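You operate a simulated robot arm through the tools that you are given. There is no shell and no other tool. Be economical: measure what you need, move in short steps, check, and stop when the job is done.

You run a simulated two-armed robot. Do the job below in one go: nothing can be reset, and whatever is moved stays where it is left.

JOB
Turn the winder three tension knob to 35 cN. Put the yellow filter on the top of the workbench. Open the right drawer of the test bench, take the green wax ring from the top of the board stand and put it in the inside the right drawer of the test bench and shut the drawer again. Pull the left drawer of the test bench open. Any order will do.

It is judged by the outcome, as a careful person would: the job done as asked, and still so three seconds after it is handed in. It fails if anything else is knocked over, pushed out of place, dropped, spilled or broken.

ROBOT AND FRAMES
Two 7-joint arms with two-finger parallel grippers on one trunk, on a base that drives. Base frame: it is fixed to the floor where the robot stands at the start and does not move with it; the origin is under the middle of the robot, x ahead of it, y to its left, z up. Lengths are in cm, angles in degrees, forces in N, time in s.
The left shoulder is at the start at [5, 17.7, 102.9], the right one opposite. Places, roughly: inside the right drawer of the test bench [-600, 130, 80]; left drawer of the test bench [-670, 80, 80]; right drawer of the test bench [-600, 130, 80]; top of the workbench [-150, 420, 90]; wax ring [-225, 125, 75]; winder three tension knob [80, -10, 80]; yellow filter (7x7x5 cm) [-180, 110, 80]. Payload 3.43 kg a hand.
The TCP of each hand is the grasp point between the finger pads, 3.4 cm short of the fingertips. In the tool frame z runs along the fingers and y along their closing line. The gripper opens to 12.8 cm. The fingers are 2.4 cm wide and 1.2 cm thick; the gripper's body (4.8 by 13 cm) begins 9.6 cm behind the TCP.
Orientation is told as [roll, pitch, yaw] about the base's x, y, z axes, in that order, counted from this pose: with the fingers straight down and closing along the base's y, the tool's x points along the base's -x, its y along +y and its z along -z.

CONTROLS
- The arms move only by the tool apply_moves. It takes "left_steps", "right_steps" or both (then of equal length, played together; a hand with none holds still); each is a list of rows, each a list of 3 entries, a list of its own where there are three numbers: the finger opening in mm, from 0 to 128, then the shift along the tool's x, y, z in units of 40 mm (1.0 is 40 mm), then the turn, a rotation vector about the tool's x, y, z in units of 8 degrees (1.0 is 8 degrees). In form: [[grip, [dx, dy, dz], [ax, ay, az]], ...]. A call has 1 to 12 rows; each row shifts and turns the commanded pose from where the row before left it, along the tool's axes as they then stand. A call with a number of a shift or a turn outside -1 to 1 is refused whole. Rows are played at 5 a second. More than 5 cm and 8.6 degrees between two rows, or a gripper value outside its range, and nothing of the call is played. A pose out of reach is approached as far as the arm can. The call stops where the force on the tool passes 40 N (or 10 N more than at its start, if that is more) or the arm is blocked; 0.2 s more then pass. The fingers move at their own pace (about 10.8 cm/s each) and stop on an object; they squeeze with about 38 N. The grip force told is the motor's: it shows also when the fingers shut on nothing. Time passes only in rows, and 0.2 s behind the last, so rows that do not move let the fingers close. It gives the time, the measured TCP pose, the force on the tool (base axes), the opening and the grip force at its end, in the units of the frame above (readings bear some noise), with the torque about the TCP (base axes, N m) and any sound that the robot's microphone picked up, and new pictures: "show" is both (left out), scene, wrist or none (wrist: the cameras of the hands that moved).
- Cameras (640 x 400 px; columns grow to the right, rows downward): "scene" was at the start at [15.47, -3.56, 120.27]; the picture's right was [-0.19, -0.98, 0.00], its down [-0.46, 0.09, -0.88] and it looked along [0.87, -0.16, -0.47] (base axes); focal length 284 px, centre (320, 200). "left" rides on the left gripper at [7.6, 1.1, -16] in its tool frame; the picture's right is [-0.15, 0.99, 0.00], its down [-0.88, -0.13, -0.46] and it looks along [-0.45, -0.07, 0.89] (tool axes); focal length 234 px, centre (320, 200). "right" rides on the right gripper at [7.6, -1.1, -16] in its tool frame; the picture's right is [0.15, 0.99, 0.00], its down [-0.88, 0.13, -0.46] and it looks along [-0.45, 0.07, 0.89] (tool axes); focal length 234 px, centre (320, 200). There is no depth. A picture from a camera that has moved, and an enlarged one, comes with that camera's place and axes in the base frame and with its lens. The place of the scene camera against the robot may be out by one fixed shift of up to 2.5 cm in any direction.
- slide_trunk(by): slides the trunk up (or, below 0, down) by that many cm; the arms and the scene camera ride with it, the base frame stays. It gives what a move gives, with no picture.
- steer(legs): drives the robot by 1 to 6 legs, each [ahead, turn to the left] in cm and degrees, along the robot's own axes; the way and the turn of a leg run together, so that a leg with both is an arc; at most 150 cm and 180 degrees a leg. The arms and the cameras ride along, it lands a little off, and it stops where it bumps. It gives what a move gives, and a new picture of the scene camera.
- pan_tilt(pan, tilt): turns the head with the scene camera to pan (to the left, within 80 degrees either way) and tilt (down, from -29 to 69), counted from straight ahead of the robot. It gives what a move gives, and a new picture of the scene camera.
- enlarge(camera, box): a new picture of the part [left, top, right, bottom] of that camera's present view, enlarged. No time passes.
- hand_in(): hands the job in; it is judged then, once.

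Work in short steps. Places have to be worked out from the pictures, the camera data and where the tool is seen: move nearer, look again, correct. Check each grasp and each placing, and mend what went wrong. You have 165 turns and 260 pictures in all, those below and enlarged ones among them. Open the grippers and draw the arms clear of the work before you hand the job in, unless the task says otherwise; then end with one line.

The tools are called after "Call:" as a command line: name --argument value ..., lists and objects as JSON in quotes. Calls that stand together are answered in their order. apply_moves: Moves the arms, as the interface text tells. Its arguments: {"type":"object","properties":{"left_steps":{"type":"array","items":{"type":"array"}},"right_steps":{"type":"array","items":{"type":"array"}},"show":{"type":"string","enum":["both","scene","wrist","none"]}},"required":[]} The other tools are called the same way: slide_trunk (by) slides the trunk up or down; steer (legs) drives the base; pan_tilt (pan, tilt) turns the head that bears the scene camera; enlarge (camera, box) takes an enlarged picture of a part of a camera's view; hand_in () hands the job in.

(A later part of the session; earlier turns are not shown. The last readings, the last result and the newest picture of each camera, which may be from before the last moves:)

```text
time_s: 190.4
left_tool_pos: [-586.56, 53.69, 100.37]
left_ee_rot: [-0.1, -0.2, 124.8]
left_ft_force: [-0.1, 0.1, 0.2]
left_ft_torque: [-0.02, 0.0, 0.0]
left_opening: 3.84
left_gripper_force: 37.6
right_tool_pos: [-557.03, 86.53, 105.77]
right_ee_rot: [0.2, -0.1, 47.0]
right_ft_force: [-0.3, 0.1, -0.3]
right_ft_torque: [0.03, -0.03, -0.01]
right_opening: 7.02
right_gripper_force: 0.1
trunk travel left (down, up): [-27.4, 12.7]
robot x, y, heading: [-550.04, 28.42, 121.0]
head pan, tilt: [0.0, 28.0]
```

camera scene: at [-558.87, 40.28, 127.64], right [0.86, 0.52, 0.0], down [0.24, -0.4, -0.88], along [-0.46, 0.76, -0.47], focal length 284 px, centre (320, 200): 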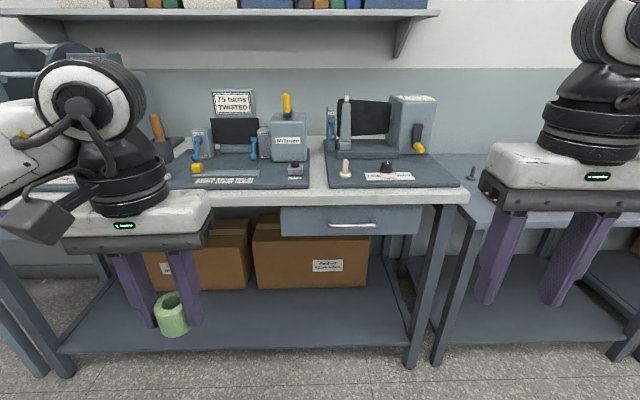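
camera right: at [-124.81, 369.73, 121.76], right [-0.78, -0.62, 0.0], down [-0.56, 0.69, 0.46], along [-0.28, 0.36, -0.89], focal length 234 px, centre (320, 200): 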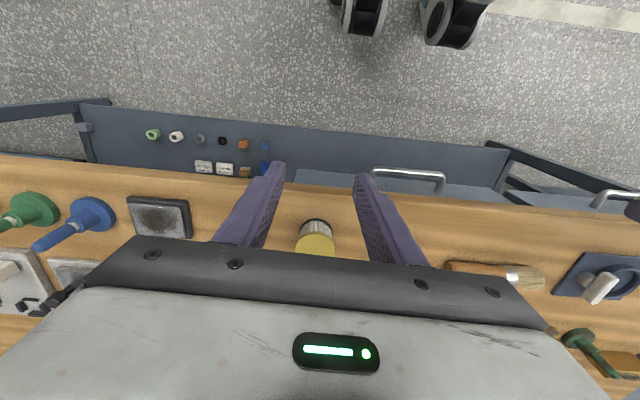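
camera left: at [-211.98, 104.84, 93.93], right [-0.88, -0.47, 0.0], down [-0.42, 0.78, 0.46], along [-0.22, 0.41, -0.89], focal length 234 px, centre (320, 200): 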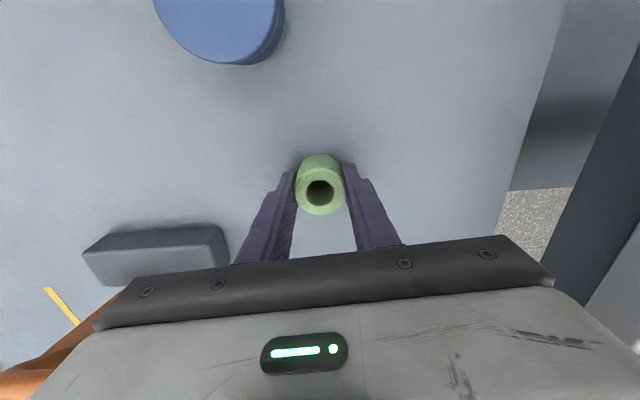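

Handle confirmed at about [-589.7,110.9,78.6]. Now I finish the yaw and pitch the right hand toward horizontal.

Call:
apply_moves --right_steps '[[70, [0, 0, 0], [0, 0, 1]], [70, [0, 0, 0], [0, 0, 1]], [70, [0, 0, 0], [-1, 0, 0]], [70, [0, 0, 0], [-1, 0, 0]], [70, [0, 0, 0], [-1, 0, 0]], [70, [0, 0, 0], [-1, 0, 0]], [70, [0, 0, 0], [-1, 0, 0]], [70, [0, 0, 0], [-1, 0, 0]], [70, [0, 0, 0], [-1, 0, 0]], [70, [0, 0, 0], [-1, 0, 0]], [70, [0, 0, 0], [-1, 0, 0]], [70, [0, 0, 0], [-1, 0, 0]]]'

```text
time_s: 193.0
left_tool_pos: [-586.54, 53.8, 100.35]
left_ee_rot: [0.0, -0.1, 124.8]
left_ft_force: [0.4, -1.1, -0.6]
left_ft_torque: [0.0, -0.01, -0.04]
left_opening: 3.82
left_gripper_force: 38.5
right_tool_pos: [-557.04, 86.48, 105.83]
right_ee_rot: [76.2, 0.1, 31.2]
right_ft_force: [-0.4, -0.1, -0.5]
right_ft_torque: [-0.03, 0.01, 0.03]
right_opening: 6.97
right_gripper_force: 0.1
right hand out of reach, approached as far as the arm can: row 12
trunk travel left (down, up): [-27.4, 12.7]
robot x, y, heading: [-550.25, 27.99, 121.2]
head pan, tilt: [0.0, 28.0]
camera scene: at [-558.89, 40.27, 127.64], right [0.86, 0.52, 0.0], down [0.24, -0.4, -0.88], along [-0.46, 0.76, -0.47], focal length 284 px, centre (320, 200)
camera right: at [-555.43, 69.0, 108.61], right [-0.25, 0.13, 0.96], down [0.97, 0.1, 0.24], along [-0.07, 0.99, -0.15], focal length 234 px, centre (320, 200)
```

scene: 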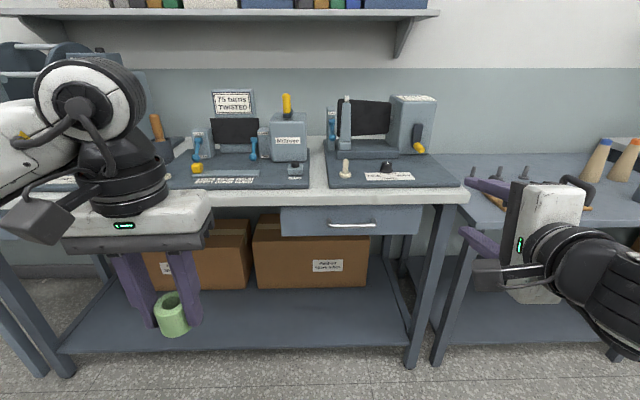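
right: 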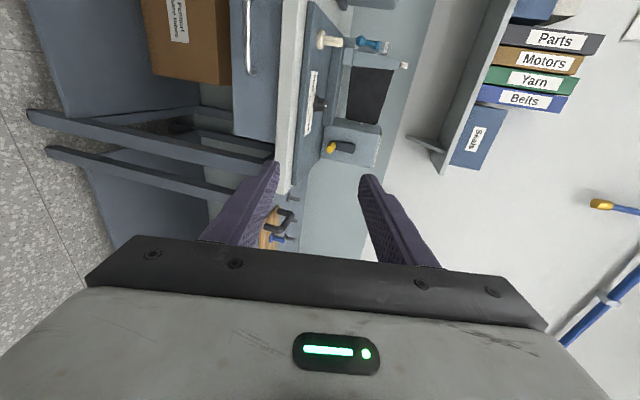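

The right hand now points forward, 14° below horizontal, closing vertically. I lower the trunk and shift the hand left into line with the handle.

Call:
slide_trunk --by -24

Call:
apply_moves --right_steps '[[70, [0.97, 0, 0.2], [0, 0, 0]], [70, [0.97, 0, 0.2], [0, 0, 0]], [70, [0.97, 0, 0.2], [0, 0, 0]], [70, [0.97, 0, 0.2], [0, 0, 0]]]'

```text
time_s: 195.5
left_tool_pos: [-586.58, 53.72, 76.39]
left_ee_rot: [-0.2, -0.1, 124.7]
left_ft_force: [-0.5, -0.5, -0.6]
left_ft_torque: [-0.01, -0.02, 0.02]
left_opening: 3.81
left_gripper_force: 38.0
right_tool_pos: [-557.07, 86.46, 81.83]
right_ee_rot: [76.1, 0.0, 31.2]
right_ft_force: [-0.4, -0.5, -0.2]
right_ft_torque: [0.0, -0.05, 0.02]
right_opening: 6.99
right_gripper_force: 0.0
trunk travel left (down, up): [-3.4, 36.7]
robot x, y, heading: [-549.99, 27.99, 121.3]
head pan, tilt: [0.0, 28.0]
```

```text
time_s: 196.5
left_tool_pos: [-586.48, 53.74, 76.32]
left_ee_rot: [-0.2, -0.2, 124.6]
left_ft_force: [0.1, 0.4, -0.7]
left_ft_torque: [0.02, 0.01, -0.02]
left_opening: 3.83
left_gripper_force: 38.2
right_tool_pos: [-571.9, 80.89, 81.14]
right_ee_rot: [76.0, 0.0, 31.2]
right_ft_force: [-0.1, -0.9, 0.7]
right_ft_torque: [0.02, -0.02, 0.01]
right_opening: 7.02
right_gripper_force: 0.1
trunk travel left (down, up): [-3.4, 36.7]
robot x, y, heading: [-549.42, 28.77, 120.7]
head pan, tilt: [0.0, 28.0]
camera scene: at [-558.87, 40.28, 103.64], right [0.86, 0.52, 0.0], down [0.24, -0.4, -0.88], along [-0.46, 0.76, -0.47], focal length 284 px, centre (320, 200)
camera right: at [-570.23, 63.45, 83.92], right [-0.25, 0.13, 0.96], down [0.97, 0.1, 0.24], along [-0.07, 0.99, -0.15], focal length 234 px, centre (320, 200)
```

scene: 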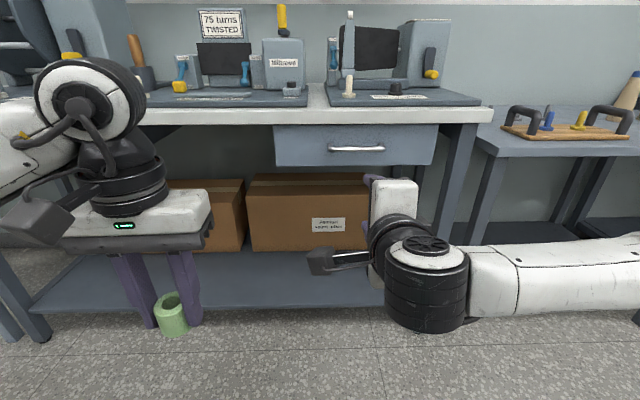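
right: 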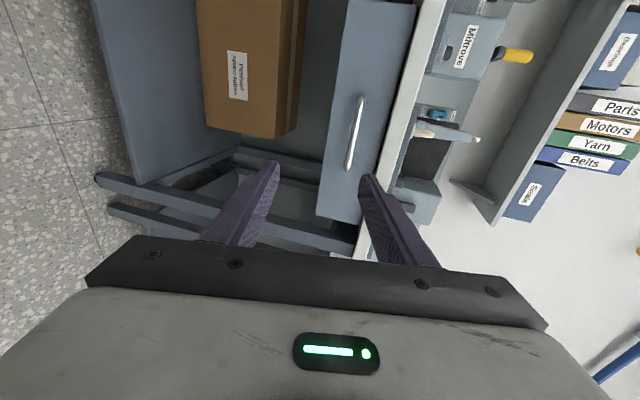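

Handle is 35 cm ahead and in line. I lower 1.5 cm and drive forward 24 cm.

Call:
slide_trunk --by -1.5

Call:
steer --legs '[[24, 0]]'

Call:
apply_moves --right_steps '[[70, [0, 0, 0], [0, 0, 0]]]' --show "wrist"

```text
time_s: 197.1
left_tool_pos: [-586.53, 53.77, 74.85]
left_ee_rot: [-0.1, -0.3, 124.8]
left_ft_force: [0.1, 0.7, -0.6]
left_ft_torque: [0.01, -0.01, -0.02]
left_opening: 3.85
left_gripper_force: 37.9
right_tool_pos: [-571.79, 80.96, 79.53]
right_ee_rot: [76.0, 0.0, 31.2]
right_ft_force: [-0.1, 0.3, -0.1]
right_ft_torque: [0.01, 0.0, 0.03]
right_opening: 6.99
right_gripper_force: 0.0
trunk travel left (down, up): [-1.9, 38.2]
robot x, y, heading: [-550.29, 28.33, 121.0]
head pan, tilt: [0.0, 28.0]
```

```text
time_s: 198.9
left_tool_pos: [-599.0, 74.42, 74.88]
left_ee_rot: [-0.1, -0.3, 124.8]
left_ft_force: [0.6, -0.2, -0.7]
left_ft_torque: [0.0, 0.0, 0.0]
left_opening: 3.85
left_gripper_force: 38.2
right_tool_pos: [-584.52, 101.69, 79.61]
right_ee_rot: [76.2, -0.1, 31.3]
right_ft_force: [0.0, -0.4, -0.1]
right_ft_torque: [-0.02, 0.02, 0.0]
right_opening: 6.99
right_gripper_force: 0.1
trunk travel left (down, up): [-1.9, 38.2]
robot x, y, heading: [-562.75, 49.17, 121.2]
head pan, tilt: [0.0, 28.0]
camera scene: at [-571.44, 61.05, 102.14], right [0.86, 0.52, 0.0], down [0.24, -0.4, -0.88], along [-0.46, 0.76, -0.47], focal length 284 px, centre (320, 200)
```

scene: 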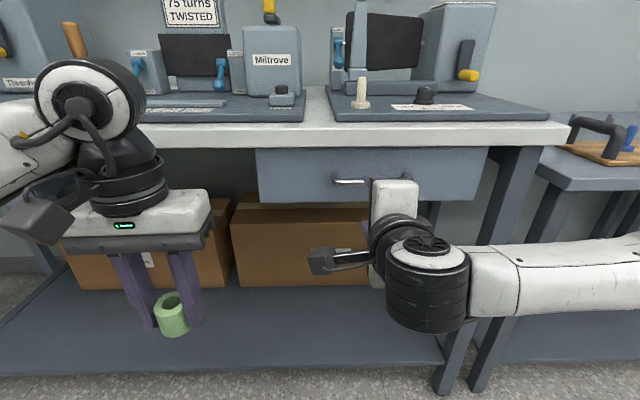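

```text
time_s: 199.3
left_tool_pos: [-599.13, 74.6, 74.86]
left_ee_rot: [-0.1, -0.4, 124.9]
left_ft_force: [0.2, -0.1, -0.9]
left_ft_torque: [0.0, -0.02, 0.02]
left_opening: 3.86
left_gripper_force: 38.6
right_tool_pos: [-584.46, 101.71, 79.68]
right_ee_rot: [76.1, 0.0, 31.3]
right_ft_force: [-0.2, 0.3, -0.3]
right_ft_torque: [0.03, -0.02, 0.0]
right_opening: 7.02
right_gripper_force: 0.0
trunk travel left (down, up): [-1.9, 38.2]
robot x, y, heading: [-562.77, 48.96, 121.2]
head pan, tilt: [0.0, 28.0]
camera right: at [-582.78, 84.22, 82.43], right [-0.25, 0.13, 0.96], down [0.97, 0.11, 0.24], along [-0.07, 0.99, -0.15], focal length 234 px, centre (320, 200)
```

right: 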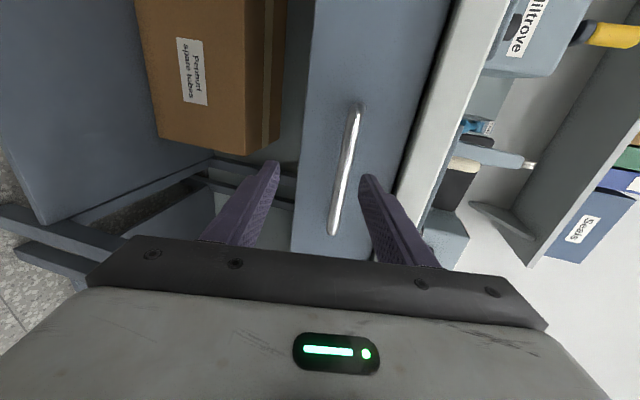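

Handle bar at z≈80.4, 10 cm ahead. I advance along the horizontal with a narrower opening.

Call:
apply_moves --right_steps '[[52, [0, 0.35, 0.7], [0, 0, 0]], [52, [0, 0.33, 0.7], [0, 0, 0]]]' --show "wrist"

```text
time_s: 199.9
left_tool_pos: [-599.15, 74.48, 74.75]
left_ee_rot: [0.0, -0.2, 124.8]
left_ft_force: [0.8, 0.1, 0.3]
left_ft_torque: [-0.02, -0.01, -0.01]
left_opening: 3.85
left_gripper_force: 37.6
right_tool_pos: [-587.71, 106.88, 80.92]
right_ee_rot: [76.1, 0.0, 31.3]
right_ft_force: [0.4, -0.1, 1.3]
right_ft_torque: [0.02, -0.03, 0.01]
right_opening: 5.17
right_gripper_force: 0.0
trunk travel left (down, up): [-1.9, 38.2]
robot x, y, heading: [-562.61, 48.99, 121.0]
head pan, tilt: [0.0, 28.0]
camera right: at [-585.97, 89.43, 83.76], right [-0.25, 0.13, 0.96], down [0.97, 0.11, 0.24], along [-0.07, 0.99, -0.15], focal length 234 px, centre (320, 200)
```

right: 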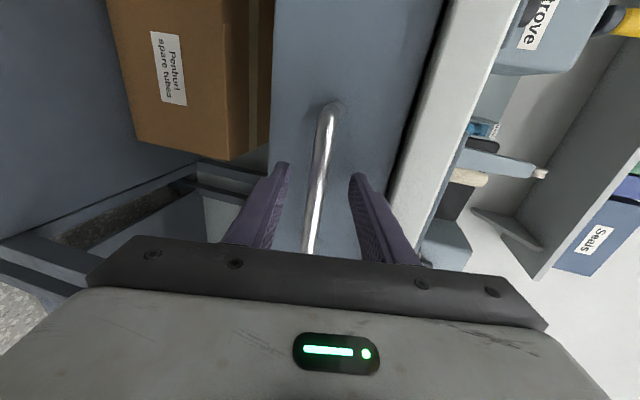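

The bar runs centred between the fingers. I advance 3 cm along the tool and close.

Call:
apply_moves --right_steps '[[52, [0, 0, 0.4], [0, 0, 0]], [52, [0, 0, 0.35], [0, 0, 0]], [5, [0, 0, 0], [0, 0, 0]], [5, [0, 0, 0], [0, 0, 0]], [5, [0, 0, 0], [0, 0, 0]]]' --show "wrist"

```text
time_s: 200.3
left_tool_pos: [-598.93, 74.46, 75.03]
left_ee_rot: [-0.1, -0.4, 124.7]
left_ft_force: [0.8, -0.8, 0.0]
left_ft_torque: [0.02, 0.03, 0.01]
left_opening: 3.83
left_gripper_force: 37.6
right_tool_pos: [-588.12, 107.73, 80.94]
right_ee_rot: [76.3, 0.0, 31.4]
right_ft_force: [17.2, -17.3, 1.1]
right_ft_torque: [0.5, 0.51, 0.01]
right_opening: 4.92
right_gripper_force: 0.2
trunk travel left (down, up): [-1.9, 38.2]
robot x, y, heading: [-562.81, 48.92, 121.1]
head pan, tilt: [0.0, 28.0]
stopped in row 2 (right hand): the force on the tool passed its limit (the readings are from after the stop); the commanded pose is now the measured one
camera right: at [-586.4, 90.22, 83.62], right [-0.25, 0.12, 0.96], down [0.97, 0.11, 0.23], along [-0.07, 0.99, -0.15], focal length 234 px, centre (320, 200)
```

right: 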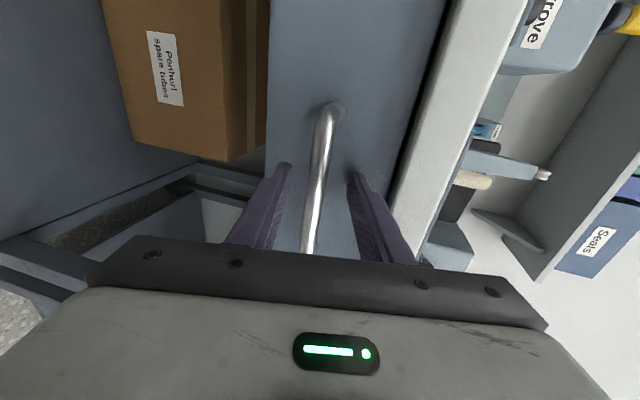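

Fingertips touch the drawer face; the bar is between the fingers. I ease back slightly and close.

Call:
apply_moves --right_steps '[[45, [0, 0, -0.1], [0, 0, 0]], [5, [0, 0, 0], [0, 0, 0]], [5, [0, 0, 0], [0, 0, 0]], [5, [0, 0, 0], [0, 0, 0]]]' --show "wrist"

```text
time_s: 201.3
left_tool_pos: [-599.06, 74.48, 74.74]
left_ee_rot: [-0.1, -0.2, 124.7]
left_ft_force: [0.5, 0.3, -0.5]
left_ft_torque: [-0.02, -0.01, 0.02]
left_opening: 3.83
left_gripper_force: 38.5
right_tool_pos: [-588.08, 107.51, 80.66]
right_ee_rot: [75.9, -0.1, 31.4]
right_ft_force: [-3.0, -1.1, -8.0]
right_ft_torque: [0.07, -0.16, -0.28]
right_opening: 1.47
right_gripper_force: 45.4
trunk travel left (down, up): [-1.9, 38.2]
robot x, y, heading: [-562.37, 48.83, 120.9]
head pan, tilt: [0.0, 28.0]
camera right: at [-586.38, 90.14, 83.43], right [-0.25, 0.13, 0.96], down [0.96, 0.11, 0.24], along [-0.07, 0.99, -0.15], focal length 234 px, centre (320, 200)
```

right: 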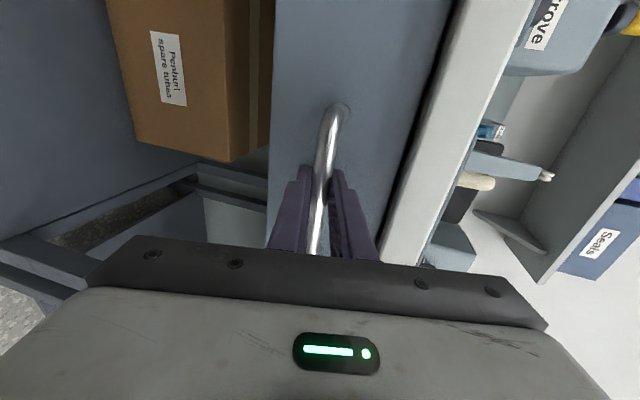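

The bar is gripped (1.5 cm). I pull the drawer by reversing the base 20 cm.

Call:
steer --legs '[[-20, 0]]'

```text
time_s: 202.9
left_tool_pos: [-588.81, 57.61, 74.81]
left_ee_rot: [0.1, -0.1, 124.7]
left_ft_force: [-0.1, -0.9, -0.7]
left_ft_torque: [-0.03, 0.03, 0.03]
left_opening: 3.81
left_gripper_force: 38.2
right_tool_pos: [-577.47, 90.93, 80.61]
right_ee_rot: [76.0, 0.0, 30.9]
right_ft_force: [17.9, 11.2, -14.6]
right_ft_torque: [0.02, -0.31, 0.56]
right_opening: 1.46
right_gripper_force: 45.5
trunk travel left (down, up): [-1.9, 38.2]
robot x, y, heading: [-552.09, 32.15, 121.3]
head pan, tilt: [0.0, 28.0]
camera scene: at [-561.1, 44.26, 102.11], right [0.86, 0.52, 0.0], down [0.24, -0.4, -0.88], along [-0.46, 0.76, -0.47], focal length 284 px, centre (320, 200)
```

scene: 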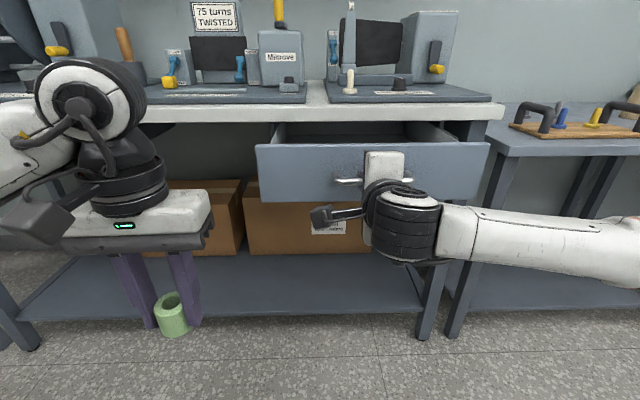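

The drawer is open 20 cm. I release the handle, retreat the hand and move it to the right.

Call:
apply_moves --right_steps '[[56, [0, 0, 0], [0, 0, 0]], [56, [0, 0, 0], [0, 0, 0]], [56, [0, 0, -0.5], [0, 0, 0]], [56, [0, 0, -0.8], [0, 0, 0]], [56, [0, 0, -0.8], [0, 0, 0]], [56, [-0.8, 0, 0], [0, 0, 0]], [56, [-0.8, 0, 0], [0, 0, 0]], [56, [-0.8, 0, 0], [0, 0, 0]]]' --show "scene"

Call:
slide_trunk --by 30

```text
time_s: 204.7
left_tool_pos: [-588.84, 57.54, 74.9]
left_ee_rot: [0.0, -0.3, 124.8]
left_ft_force: [0.4, -0.6, -0.2]
left_ft_torque: [-0.02, 0.01, -0.02]
left_opening: 3.81
left_gripper_force: 37.7
right_tool_pos: [-564.86, 88.79, 82.75]
right_ee_rot: [75.9, -0.1, 30.7]
right_ft_force: [-0.8, -0.3, -0.3]
right_ft_torque: [0.01, -0.03, 0.0]
right_opening: 5.61
right_gripper_force: 0.0
trunk travel left (down, up): [-1.9, 38.2]
robot x, y, heading: [-552.3, 32.51, 121.1]
head pan, tilt: [0.0, 28.0]
camera scene: at [-561.17, 44.09, 102.14], right [0.86, 0.52, 0.0], down [0.24, -0.4, -0.88], along [-0.45, 0.76, -0.47], focal length 284 px, centre (320, 200)
```

scene: 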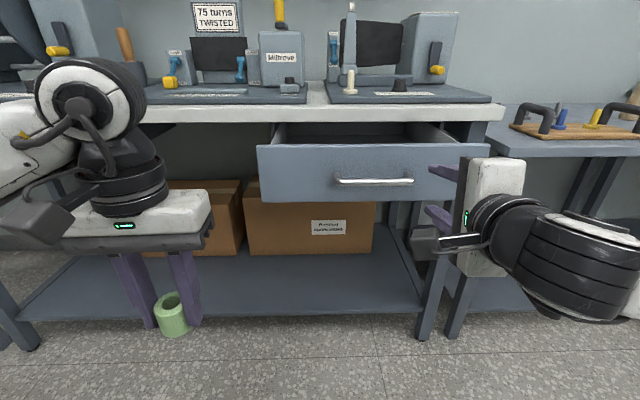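

```text
time_s: 207.7
left_tool_pos: [-588.84, 57.72, 104.72]
left_ee_rot: [-0.1, -0.2, 124.5]
left_ft_force: [-0.2, -0.4, 0.0]
left_ft_torque: [0.01, 0.0, -0.01]
left_opening: 3.85
left_gripper_force: 37.8
right_tool_pos: [-564.84, 88.82, 112.74]
right_ee_rot: [76.0, -0.2, 30.8]
right_ft_force: [0.6, 0.9, -0.6]
right_ft_torque: [0.03, -0.01, 0.04]
right_opening: 5.62
right_gripper_force: 0.1
trunk travel left (down, up): [-31.9, 8.2]
robot x, y, heading: [-552.35, 32.0, 121.0]
head pan, tilt: [0.0, 28.0]
```

I drive 16 cm closer with both hands high, and look down into the drawer.

Call:
steer --legs '[[16, 0]]'

Call:
pan_tilt --pan 5 --tilt 45

```text
time_s: 209.2
left_tool_pos: [-597.22, 71.67, 104.96]
left_ee_rot: [-0.1, -0.1, 124.6]
left_ft_force: [-1.1, -0.4, -1.2]
left_ft_torque: [-0.01, 0.0, 0.01]
left_opening: 3.82
left_gripper_force: 38.1
right_tool_pos: [-573.33, 102.81, 112.77]
right_ee_rot: [75.9, -0.2, 30.8]
right_ft_force: [-0.9, -0.2, -1.2]
right_ft_torque: [-0.02, 0.02, 0.01]
right_opening: 5.62
right_gripper_force: 0.1
trunk travel left (down, up): [-31.9, 8.2]
robot x, y, heading: [-560.66, 45.91, 120.8]
head pan, tilt: [0.0, 28.0]
camera scene: at [-569.56, 58.12, 132.12], right [0.86, 0.51, 0.0], down [0.24, -0.4, -0.88], along [-0.45, 0.76, -0.47], focal length 284 px, centre (320, 200)
```

scene: 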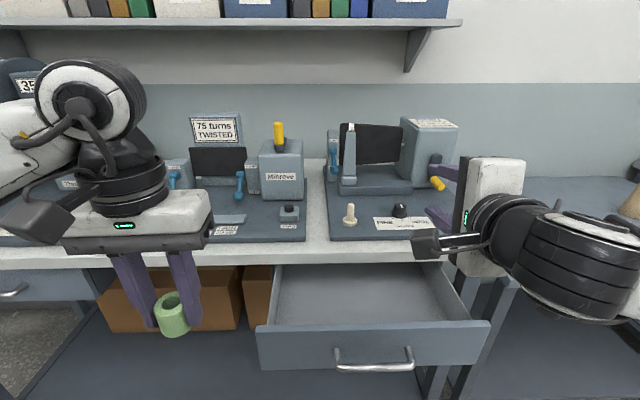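

```text
time_s: 210.0
left_tool_pos: [-597.2, 71.6, 104.87]
left_ee_rot: [-0.1, -0.2, 124.6]
left_ft_force: [-0.1, -0.1, -0.5]
left_ft_torque: [0.03, 0.01, -0.02]
left_opening: 3.81
left_gripper_force: 37.4
right_tool_pos: [-573.22, 102.85, 112.7]
right_ee_rot: [76.0, -0.2, 30.7]
right_ft_force: [0.7, 0.6, 0.7]
right_ft_torque: [0.0, 0.0, -0.01]
right_opening: 5.61
right_gripper_force: 0.0
trunk travel left (down, up): [-31.9, 8.2]
robot x, y, heading: [-560.65, 46.35, 121.3]
head pan, tilt: [5.0, 45.0]
camera scene: at [-569.6, 56.83, 129.56], right [0.81, 0.59, 0.0], down [0.41, -0.57, -0.71], along [-0.42, 0.57, -0.71], focal length 284 px, centre (320, 200)
```

scene: 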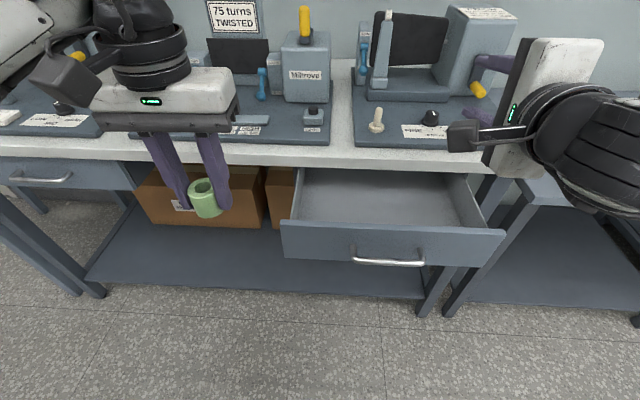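

The drawer is empty and accessible; I carry the ring over its left-middle part and move the right hand further aside.

Call:
apply_moves --left_steps '[[25, [-0.6, -0.55, 0], [0, 0, 0]], [25, [-0.8, -0.55, 0], [0, 0, 0]], [25, [-0.8, -0.6, 0], [0, 0, 0]], [25, [-0.8, -0.6, 0], [0, 0, 0]], [25, [-0.8, -0.6, 0], [0, 0, 0]], [25, [-0.9, -0.6, 0], [0, 0, 0]]]' --right_steps '[[56, [-0.8, 0, 0], [0, 0, 0]], [56, [-0.8, 0, 0], [0, 0, 0]], [56, [-0.4, 0, 0], [0, 0, 0]], [56, [0, 0, 0], [0, 0, 0]], [56, [0, 0, 0], [0, 0, 0]], [56, [0, 0, 0], [0, 0, 0]]]'

```text
time_s: 211.4
left_tool_pos: [-596.15, 95.12, 104.86]
left_ee_rot: [0.1, -0.4, 124.4]
left_ft_force: [-0.3, 0.0, -0.3]
left_ft_torque: [0.01, 0.01, -0.01]
left_opening: 3.83
left_gripper_force: 37.9
right_tool_pos: [-566.44, 106.97, 112.66]
right_ee_rot: [76.0, -0.1, 30.7]
right_ft_force: [0.2, 0.1, 0.5]
right_ft_torque: [-0.01, 0.0, 0.04]
right_opening: 5.6
right_gripper_force: 0.0
trunk travel left (down, up): [-31.9, 8.2]
robot x, y, heading: [-560.61, 45.89, 120.9]
head pan, tilt: [5.0, 45.0]
camera scene: at [-569.48, 56.9, 129.56], right [0.81, 0.59, 0.0], down [0.41, -0.57, -0.71], along [-0.42, 0.57, -0.71], focal length 284 px, centre (320, 200)
camera right: at [-564.9, 89.43, 115.57], right [-0.25, 0.13, 0.96], down [0.97, 0.1, 0.24], along [-0.06, 0.99, -0.15], focal length 234 px, centre (320, 200)
camera left: at [-592.88, 87.99, 120.92], right [-0.9, -0.44, 0.0], down [-0.39, 0.8, 0.46], along [-0.2, 0.41, -0.89], focal length 234 px, centre (320, 200)
```

scene: 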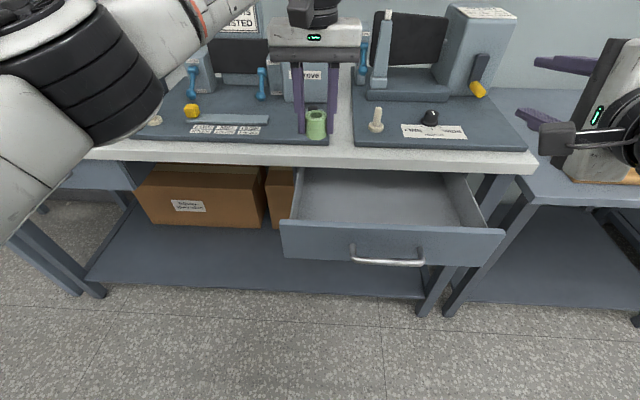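
right: 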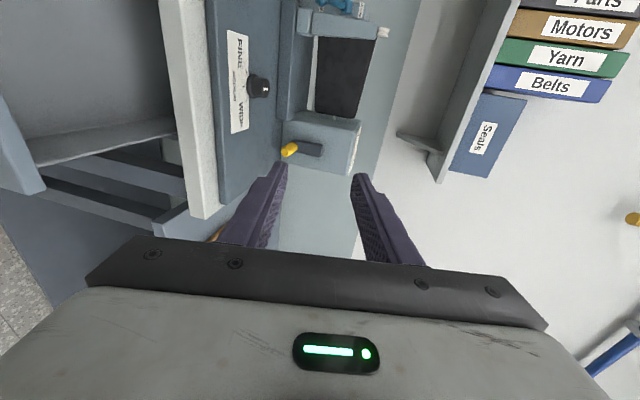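
left: 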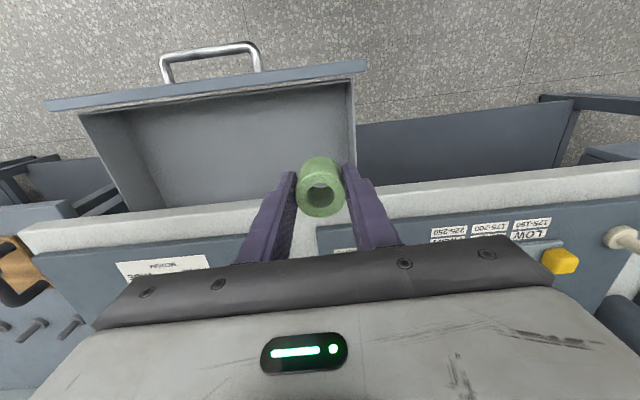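

The hand hangs over the drawer, 5 cm from its left wall. I shift 4.5 cm right and lower to z≈88.

Call:
apply_moves --left_steps '[[25, [0, -0.6, 0.5], [0, 0, 0]], [25, [0, -0.5, 0.7], [0, 0, 0]], [25, [0, 0, 1], [0, 0, 0]], [25, [0, 0, 1], [0, 0, 0]], [25, [0, 0, 1], [0, 0, 0]]]'

```text
time_s: 212.6
left_tool_pos: [-592.79, 97.66, 88.34]
left_ee_rot: [0.0, -0.2, 124.7]
left_ft_force: [0.3, 0.4, 0.2]
left_ft_torque: [0.0, 0.0, -0.03]
left_opening: 3.85
left_gripper_force: 38.0
right_tool_pos: [-566.55, 106.92, 112.74]
right_ee_rot: [76.0, -0.1, 30.7]
right_ft_force: [0.5, 0.8, -0.1]
right_ft_torque: [0.01, 0.01, -0.01]
right_opening: 5.6
right_gripper_force: 0.1
trunk travel left (down, up): [-31.9, 8.2]
robot x, y, heading: [-560.73, 46.14, 120.8]
head pan, tilt: [5.0, 45.0]
camera scene: at [-569.61, 56.85, 129.56], right [0.81, 0.59, 0.0], down [0.42, -0.57, -0.71], along [-0.41, 0.57, -0.71], focal length 284 px, centre (320, 200)
camera left: at [-589.45, 90.52, 104.22], right [-0.9, -0.44, 0.0], down [-0.39, 0.8, 0.46], along [-0.2, 0.41, -0.89], focal length 234 px, centre (320, 200)
```

scene: 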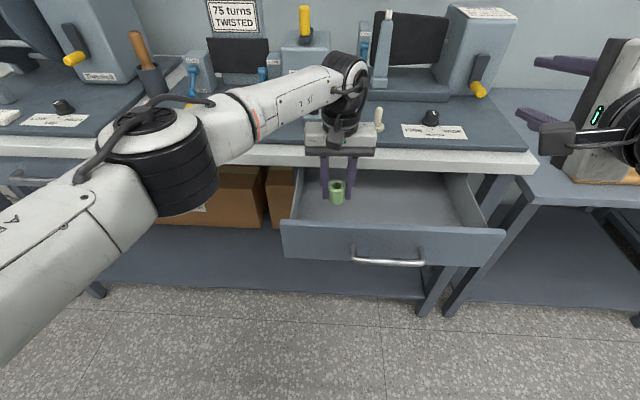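
left: 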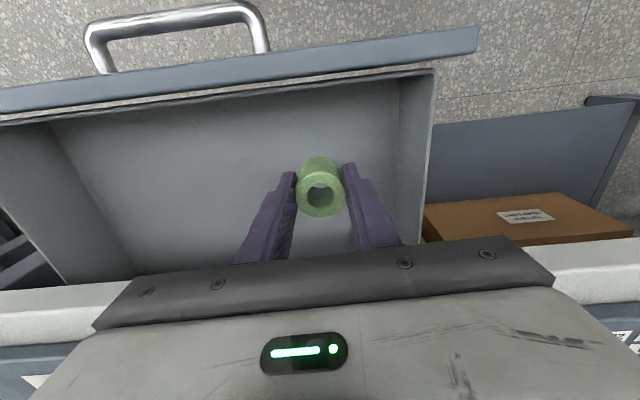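

I draw 2 cm away from the bench edge and lower to near the drawer floor.

Call:
apply_moves --left_steps '[[25, [0.5, 0, 0.3], [0, 0, 0]], [25, [0, 0, 0.7], [0, 0, 0]]]'

```text
time_s: 213.2
left_tool_pos: [-591.65, 95.93, 84.35]
left_ee_rot: [-0.1, -0.2, 124.6]
left_ft_force: [0.1, 0.4, 0.0]
left_ft_torque: [-0.01, 0.0, -0.02]
left_opening: 3.86
left_gripper_force: 37.9
right_tool_pos: [-566.55, 106.89, 112.82]
right_ee_rot: [76.0, -0.1, 30.7]
right_ft_force: [0.3, -0.6, -0.2]
right_ft_torque: [0.0, -0.01, 0.04]
right_opening: 5.61
right_gripper_force: 0.0
trunk travel left (down, up): [-31.9, 8.2]
robot x, y, heading: [-560.55, 45.69, 120.8]
head pan, tilt: [5.0, 45.0]
camera scene: at [-569.6, 56.85, 129.56], right [0.81, 0.59, 0.0], down [0.41, -0.57, -0.71], along [-0.41, 0.57, -0.71], focal length 284 px, centre (320, 200)
camera left: at [-588.37, 88.85, 100.24], right [-0.9, -0.44, 0.0], down [-0.39, 0.8, 0.46], along [-0.2, 0.41, -0.89], focal length 234 px, centre (320, 200)
```

scene: 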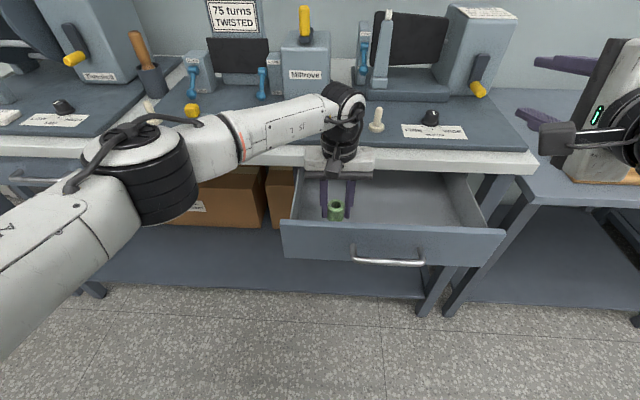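
left: 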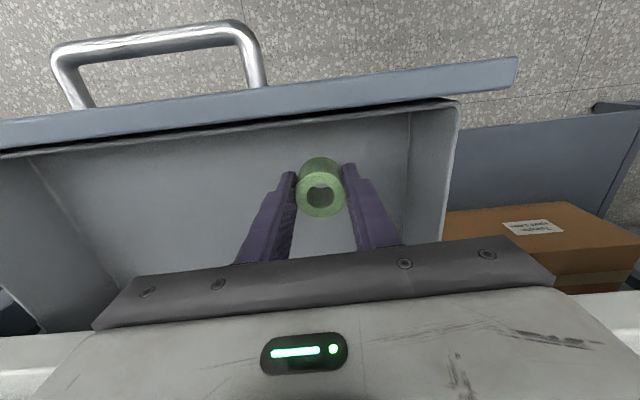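

Now fine steps down until the ring touches the floor of the drawer.

Call:
apply_moves --left_steps '[[25, [0, 0, 0.3], [0, 0, 0]], [25, [0, 0, 0.2], [0, 0, 0]]]' --show "none"

Call:
apply_moves --left_steps '[[25, [0, 0, 0.13], [0, 0, 0]]]' --show "none"

Call:
apply_moves --left_steps '[[25, [0, 0, 0.13], [0, 0, 0]]]' --show "wrist"

```text
time_s: 213.8
left_tool_pos: [-591.55, 96.02, 82.26]
left_ee_rot: [-0.1, -0.2, 124.6]
left_ft_force: [-0.1, 0.8, -0.6]
left_ft_torque: [-0.03, 0.0, -0.03]
left_opening: 3.84
left_gripper_force: 38.0
right_tool_pos: [-566.5, 106.83, 112.85]
right_ee_rot: [75.9, -0.1, 30.7]
right_ft_force: [-0.5, 0.5, -0.4]
right_ft_torque: [0.0, -0.01, 0.02]
right_opening: 5.6
right_gripper_force: 0.0
trunk travel left (down, up): [-31.9, 8.2]
robot x, y, heading: [-560.65, 45.94, 121.0]
head pan, tilt: [5.0, 45.0]
```

```text
time_s: 214.2
left_tool_pos: [-591.72, 95.93, 81.76]
left_ee_rot: [-0.1, -0.3, 124.6]
left_ft_force: [1.0, 0.0, 0.0]
left_ft_torque: [-0.01, 0.0, -0.02]
left_opening: 3.85
left_gripper_force: 38.1
right_tool_pos: [-566.48, 106.68, 112.84]
right_ee_rot: [76.1, 0.0, 30.7]
right_ft_force: [1.0, -0.7, -0.7]
right_ft_torque: [-0.02, 0.01, 0.01]
right_opening: 5.63
right_gripper_force: 0.1
trunk travel left (down, up): [-31.9, 8.2]
robot x, y, heading: [-560.5, 46.06, 120.7]
head pan, tilt: [5.0, 45.0]
```

```text
time_s: 214.6
left_tool_pos: [-591.46, 95.9, 81.2]
left_ee_rot: [-0.1, -0.3, 124.7]
left_ft_force: [-0.4, 0.1, -0.9]
left_ft_torque: [-0.01, -0.03, 0.04]
left_opening: 3.83
left_gripper_force: 37.6
right_tool_pos: [-566.51, 106.81, 112.85]
right_ee_rot: [76.0, -0.1, 30.6]
right_ft_force: [-0.7, 0.3, -0.2]
right_ft_torque: [-0.01, -0.01, 0.03]
right_opening: 5.64
right_gripper_force: 0.1
trunk travel left (down, up): [-31.9, 8.2]
robot x, y, heading: [-561.01, 46.16, 121.1]
head pan, tilt: [5.0, 45.0]
camera left: at [-588.25, 88.85, 97.14], right [-0.9, -0.44, 0.0], down [-0.39, 0.8, 0.46], along [-0.2, 0.41, -0.89], focal length 234 px, centre (320, 200)
```

left: 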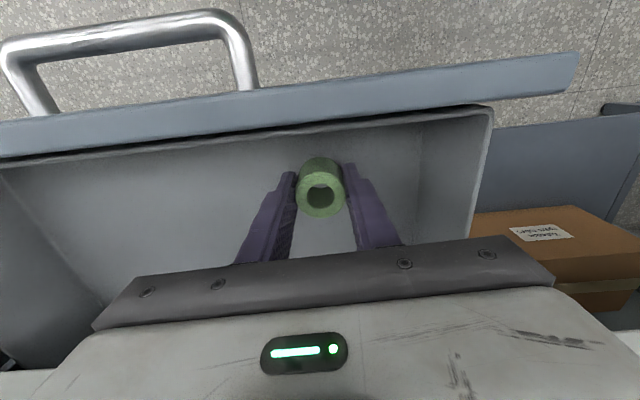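

No contact yet; I go on in fine steps.

Call:
apply_moves --left_steps '[[25, [0, 0, 0.13], [0, 0, 0]], [25, [0, 0, 0.1], [0, 0, 0]]]' --show "none"

Call:
apply_moves --left_steps '[[25, [0, 0, 0.12], [0, 0, 0]]]' --show "none"

Call:
apply_moves --left_steps '[[25, [0, 0, 0.12], [0, 0, 0]]]' --show "scene"

```text
time_s: 215.2
left_tool_pos: [-591.5, 96.02, 80.13]
left_ee_rot: [-0.2, -0.3, 124.6]
left_ft_force: [0.2, -0.2, 0.3]
left_ft_torque: [0.0, 0.03, 0.03]
left_opening: 3.84
left_gripper_force: 38.0
right_tool_pos: [-566.43, 106.83, 112.91]
right_ee_rot: [75.9, -0.1, 30.7]
right_ft_force: [0.9, 0.4, 0.6]
right_ft_torque: [0.01, 0.01, -0.02]
right_opening: 5.6
right_gripper_force: 0.2
trunk travel left (down, up): [-31.9, 8.2]
robot x, y, heading: [-560.85, 46.29, 121.1]
head pan, tilt: [5.0, 45.0]
```

```text
time_s: 215.6
left_tool_pos: [-591.59, 95.93, 79.79]
left_ee_rot: [-0.2, -0.3, 124.7]
left_ft_force: [-0.3, -0.5, 3.5]
left_ft_torque: [-0.03, 0.08, 0.03]
left_opening: 3.83
left_gripper_force: 37.4
right_tool_pos: [-566.49, 106.93, 112.81]
right_ee_rot: [76.1, 0.0, 30.7]
right_ft_force: [-0.5, 0.7, 0.1]
right_ft_torque: [-0.02, -0.01, 0.01]
right_opening: 5.6
right_gripper_force: 0.1
trunk travel left (down, up): [-31.9, 8.2]
robot x, y, heading: [-561.05, 45.71, 120.9]
head pan, tilt: [5.0, 45.0]
```

```text
time_s: 216.0
left_tool_pos: [-591.6, 96.0, 79.78]
left_ee_rot: [-0.2, -0.7, 124.6]
left_ft_force: [-1.2, -1.2, 28.1]
left_ft_torque: [-0.29, 0.03, 0.0]
left_opening: 3.84
left_gripper_force: 37.9
right_tool_pos: [-566.46, 106.59, 112.97]
right_ee_rot: [76.2, -0.1, 30.7]
right_ft_force: [0.3, 0.7, -0.1]
right_ft_torque: [-0.01, 0.0, -0.03]
right_opening: 5.6
right_gripper_force: 0.0
trunk travel left (down, up): [-31.9, 8.2]
robot x, y, heading: [-560.51, 46.27, 121.2]
head pan, tilt: [5.0, 45.0]
camera scene: at [-569.48, 56.58, 129.66], right [0.81, 0.59, 0.0], down [0.41, -0.57, -0.71], along [-0.42, 0.57, -0.71], focal length 284 px, centre (320, 200)
```

scene: 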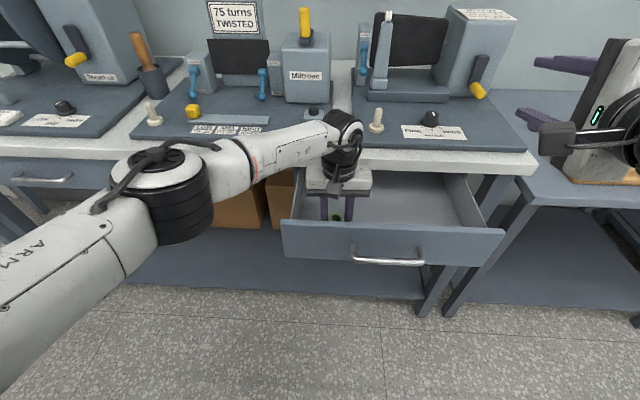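

The ring touches the floor (28 N). I relieve slightly, open, and rise straight up.

Call:
apply_moves --left_steps '[[25, [0, 0, -0.09], [0, 0, 0]], [60, [0, 0, 0], [0, 0, 0]], [60, [0, 0, 0], [0, 0, 0]], [60, [0, 0, -0.7], [0, 0, 0]], [60, [0, 0, -1], [0, 0, 0]], [60, [0, 0, -1], [0, 0, 0]], [60, [0, 0, -1], [0, 0, 0]], [60, [0, 0, -1], [0, 0, 0]], [60, [0.5, 0, -1], [0, 0, 0]]]'

```text
time_s: 218.0
left_tool_pos: [-590.36, 94.28, 102.28]
left_ee_rot: [0.1, -0.2, 124.6]
left_ft_force: [-0.3, 0.1, 0.1]
left_ft_torque: [0.02, 0.02, -0.02]
left_opening: 6.01
left_gripper_force: 0.0
right_tool_pos: [-566.54, 106.88, 112.79]
right_ee_rot: [76.0, -0.2, 30.8]
right_ft_force: [0.4, 0.3, -0.4]
right_ft_torque: [0.0, 0.03, 0.02]
right_opening: 5.62
right_gripper_force: 0.0
trunk travel left (down, up): [-31.9, 8.2]
robot x, y, heading: [-560.73, 45.89, 120.9]
head pan, tilt: [5.0, 45.0]
camera scene: at [-569.59, 56.77, 129.56], right [0.81, 0.59, 0.0], down [0.41, -0.57, -0.71], along [-0.42, 0.57, -0.71], focal length 284 px, centre (320, 200)
camera left: at [-587.15, 87.15, 118.17], right [-0.9, -0.44, 0.0], down [-0.39, 0.8, 0.46], along [-0.2, 0.41, -0.89], focal length 234 px, centre (320, 200)
```

scene: 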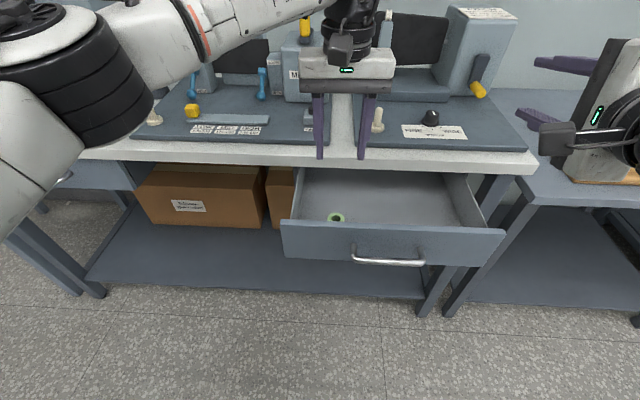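
left: 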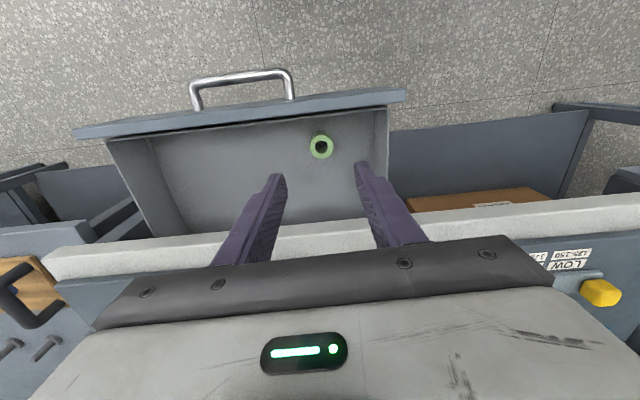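

The ring sits in the drawer. I retract the left hand, back off 25 cm, and lower the trunk to bring the right hand to handle height.

Call:
apply_moves --left_steps '[[60, [0.9, 0.3, 0], [0, 0, 0]], [60, [0.9, 0.6, 0], [0, 0, 0]], [60, [0.9, 0.6, 0], [0, 0, 0]], [60, [0.9, 0.6, 0], [0, 0, 0]], [60, [0.9, 0.6, 0], [0, 0, 0]]]' --show "none"

Call:
steer --legs '[[-25, 0]]'

Call:
slide_trunk --by -31.3

Call:
apply_moves --right_steps '[[52, [0.9, 0, 0], [0, 0, 0]], [52, [0.9, 0, 0], [0, 0, 0]], [52, [0.9, 0, 0], [0, 0, 0]], [52, [0.9, 0, 0], [0, 0, 0]], [52, [0.9, 0, 0], [0, 0, 0]]]'

```text
time_s: 219.2
left_tool_pos: [-589.22, 73.15, 102.34]
left_ee_rot: [-0.1, -0.3, 124.7]
left_ft_force: [0.4, -0.3, -0.1]
left_ft_torque: [0.0, 0.02, -0.01]
left_opening: 6.0
left_gripper_force: 0.1
right_tool_pos: [-566.66, 106.78, 112.81]
right_ee_rot: [76.0, -0.3, 30.6]
right_ft_force: [0.0, -0.8, -0.2]
right_ft_torque: [0.01, -0.02, -0.03]
right_opening: 5.62
right_gripper_force: 0.0
trunk travel left (down, up): [-31.9, 8.2]
robot x, y, heading: [-560.85, 46.17, 121.0]
head pan, tilt: [5.0, 45.0]
```

```text
time_s: 221.0
left_tool_pos: [-576.26, 51.81, 102.22]
left_ee_rot: [0.0, -0.4, 124.5]
left_ft_force: [0.0, -1.7, -0.3]
left_ft_torque: [-0.02, 0.0, 0.01]
left_opening: 5.99
left_gripper_force: 0.1
right_tool_pos: [-553.49, 85.34, 112.8]
right_ee_rot: [76.0, -0.2, 30.6]
right_ft_force: [1.0, -1.1, -0.4]
right_ft_torque: [0.02, 0.01, 0.0]
right_opening: 5.61
right_gripper_force: 0.0
trunk travel left (down, up): [-31.9, 8.2]
robot x, y, heading: [-548.15, 24.28, 121.0]
head pan, tilt: [5.0, 45.0]
camera scene: at [-556.67, 35.26, 129.57], right [0.81, 0.58, 0.0], down [0.41, -0.57, -0.71], along [-0.41, 0.57, -0.71], focal length 284 px, centre (320, 200)
```

scene: 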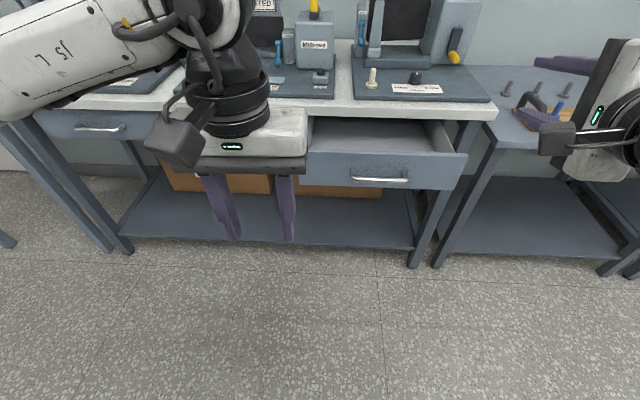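

```text
time_s: 224.1
left_tool_pos: [-576.26, 51.88, 70.88]
left_ee_rot: [-0.1, -0.2, 124.5]
left_ft_force: [0.2, 0.3, 0.3]
left_ft_torque: [0.01, 0.01, 0.03]
left_opening: 5.99
left_gripper_force: 0.1
right_tool_pos: [-553.47, 85.28, 81.5]
right_ee_rot: [76.0, -0.1, 30.7]
right_ft_force: [-0.1, 0.0, -0.2]
right_ft_torque: [0.0, 0.01, 0.02]
right_opening: 5.61
right_gripper_force: 0.0
trunk travel left (down, up): [-0.6, 39.5]
robot x, y, heading: [-548.04, 24.52, 121.0]
head pan, tilt: [5.0, 45.0]
```

```text
time_s: 225.3
left_tool_pos: [-576.17, 51.86, 70.98]
left_ee_rot: [0.1, -0.3, 124.4]
left_ft_force: [-0.8, -1.3, 0.7]
left_ft_torque: [-0.01, 0.02, 0.0]
left_opening: 6.0
left_gripper_force: 0.0
right_tool_pos: [-569.12, 76.24, 81.29]
right_ee_rot: [76.0, 0.0, 30.5]
right_ft_force: [-0.3, 0.4, -0.1]
right_ft_torque: [-0.02, -0.02, -0.02]
right_opening: 5.2
right_gripper_force: 0.1
trunk travel left (down, up): [-0.6, 39.5]
robot x, y, heading: [-547.93, 24.53, 120.7]
head pan, tilt: [5.0, 45.0]
camera scene: at [-556.69, 35.31, 98.26], right [0.81, 0.58, 0.0], down [0.41, -0.57, -0.71], along [-0.41, 0.57, -0.71], focal length 284 px, centre (320, 200)
camera right: at [-567.63, 58.64, 84.21], right [-0.25, 0.13, 0.96], down [0.97, 0.09, 0.24], along [-0.06, 0.99, -0.15], focal length 234 px, centre (320, 200)
```

scene: 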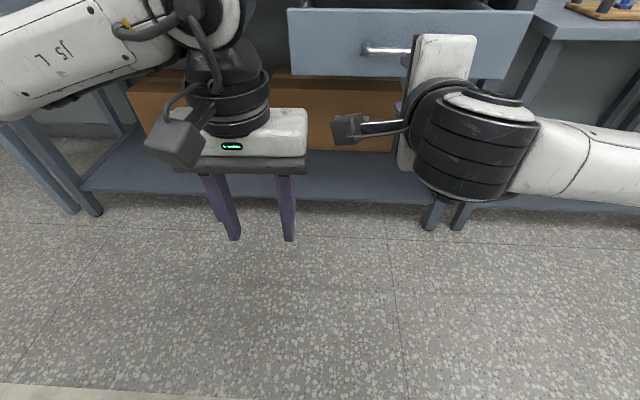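
right: 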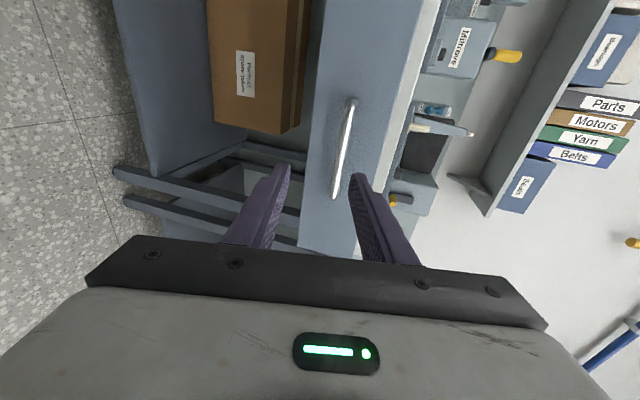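

The hand is in line with the bar, 17 cm short. I drive forward 15 cm and check.

Call:
slide_trunk --by -0.5

Call:
steer --legs '[[15, 0]]'

Call:
apply_moves --right_steps '[[50, [0, 0, 0], [0, 0, 0]]]' --show "wrist"

```text
time_s: 225.8
left_tool_pos: [-576.31, 51.72, 70.53]
left_ee_rot: [-0.2, -0.2, 124.5]
left_ft_force: [-0.2, 0.3, 0.4]
left_ft_torque: [-0.01, -0.01, -0.01]
left_opening: 6.01
left_gripper_force: 0.0
right_tool_pos: [-569.06, 76.05, 80.88]
right_ee_rot: [75.9, 0.0, 30.6]
right_ft_force: [-0.1, -0.6, 0.0]
right_ft_torque: [-0.01, 0.02, -0.02]
right_opening: 5.22
right_gripper_force: 0.0
trunk travel left (down, up): [-0.1, 40.0]
robot x, y, heading: [-548.03, 24.59, 120.7]
head pan, tilt: [5.0, 45.0]
```

```text
time_s: 227.2
left_tool_pos: [-583.96, 64.77, 70.38]
left_ee_rot: [-0.2, -0.2, 124.4]
left_ft_force: [-0.4, 0.2, 0.3]
left_ft_torque: [-0.01, 0.01, -0.02]
left_opening: 6.01
left_gripper_force: 0.1
right_tool_pos: [-576.64, 88.92, 80.86]
right_ee_rot: [76.0, -0.1, 30.6]
right_ft_force: [-0.4, -0.2, 0.2]
right_ft_torque: [-0.02, -0.01, 0.0]
right_opening: 5.17
right_gripper_force: 0.1
trunk travel left (down, up): [-0.1, 40.0]
robot x, y, heading: [-555.4, 37.26, 120.7]
head pan, tilt: [5.0, 45.0]
camera scene: at [-564.31, 48.16, 97.76], right [0.81, 0.58, 0.0], down [0.41, -0.57, -0.71], along [-0.41, 0.57, -0.71], focal length 284 px, centre (320, 200)
```

scene: 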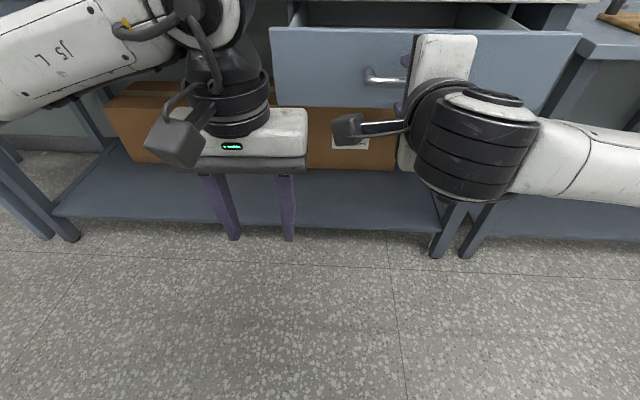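

```text
time_s: 227.6
left_tool_pos: [-583.82, 64.72, 70.48]
left_ee_rot: [-0.1, -0.1, 124.4]
left_ft_force: [-0.3, -0.2, 0.5]
left_ft_torque: [-0.01, -0.01, 0.01]
left_opening: 6.01
left_gripper_force: 0.0
right_tool_pos: [-576.68, 88.92, 81.05]
right_ee_rot: [75.9, -0.1, 30.5]
right_ft_force: [0.2, -0.5, -0.4]
right_ft_torque: [-0.02, 0.02, 0.01]
right_opening: 5.02
right_gripper_force: 0.0
trunk travel left (down, up): [-0.1, 40.0]
robot x, y, heading: [-555.55, 37.29, 120.5]
head pan, tilt: [5.0, 45.0]
camera right: at [-575.17, 71.52, 83.71], right [-0.25, 0.13, 0.96], down [0.97, 0.09, 0.24], along [-0.06, 0.99, -0.15], focal length 234 px, centre (320, 200)
```

right: 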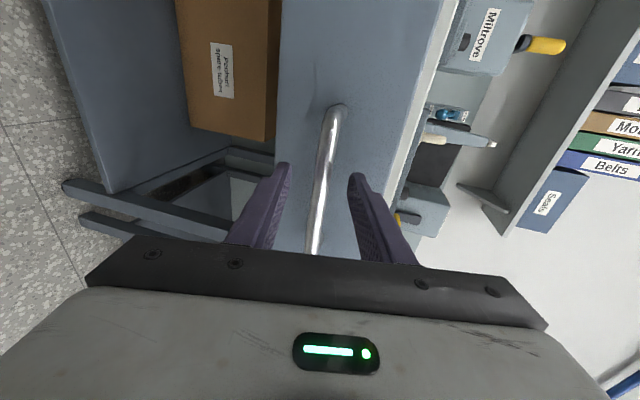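

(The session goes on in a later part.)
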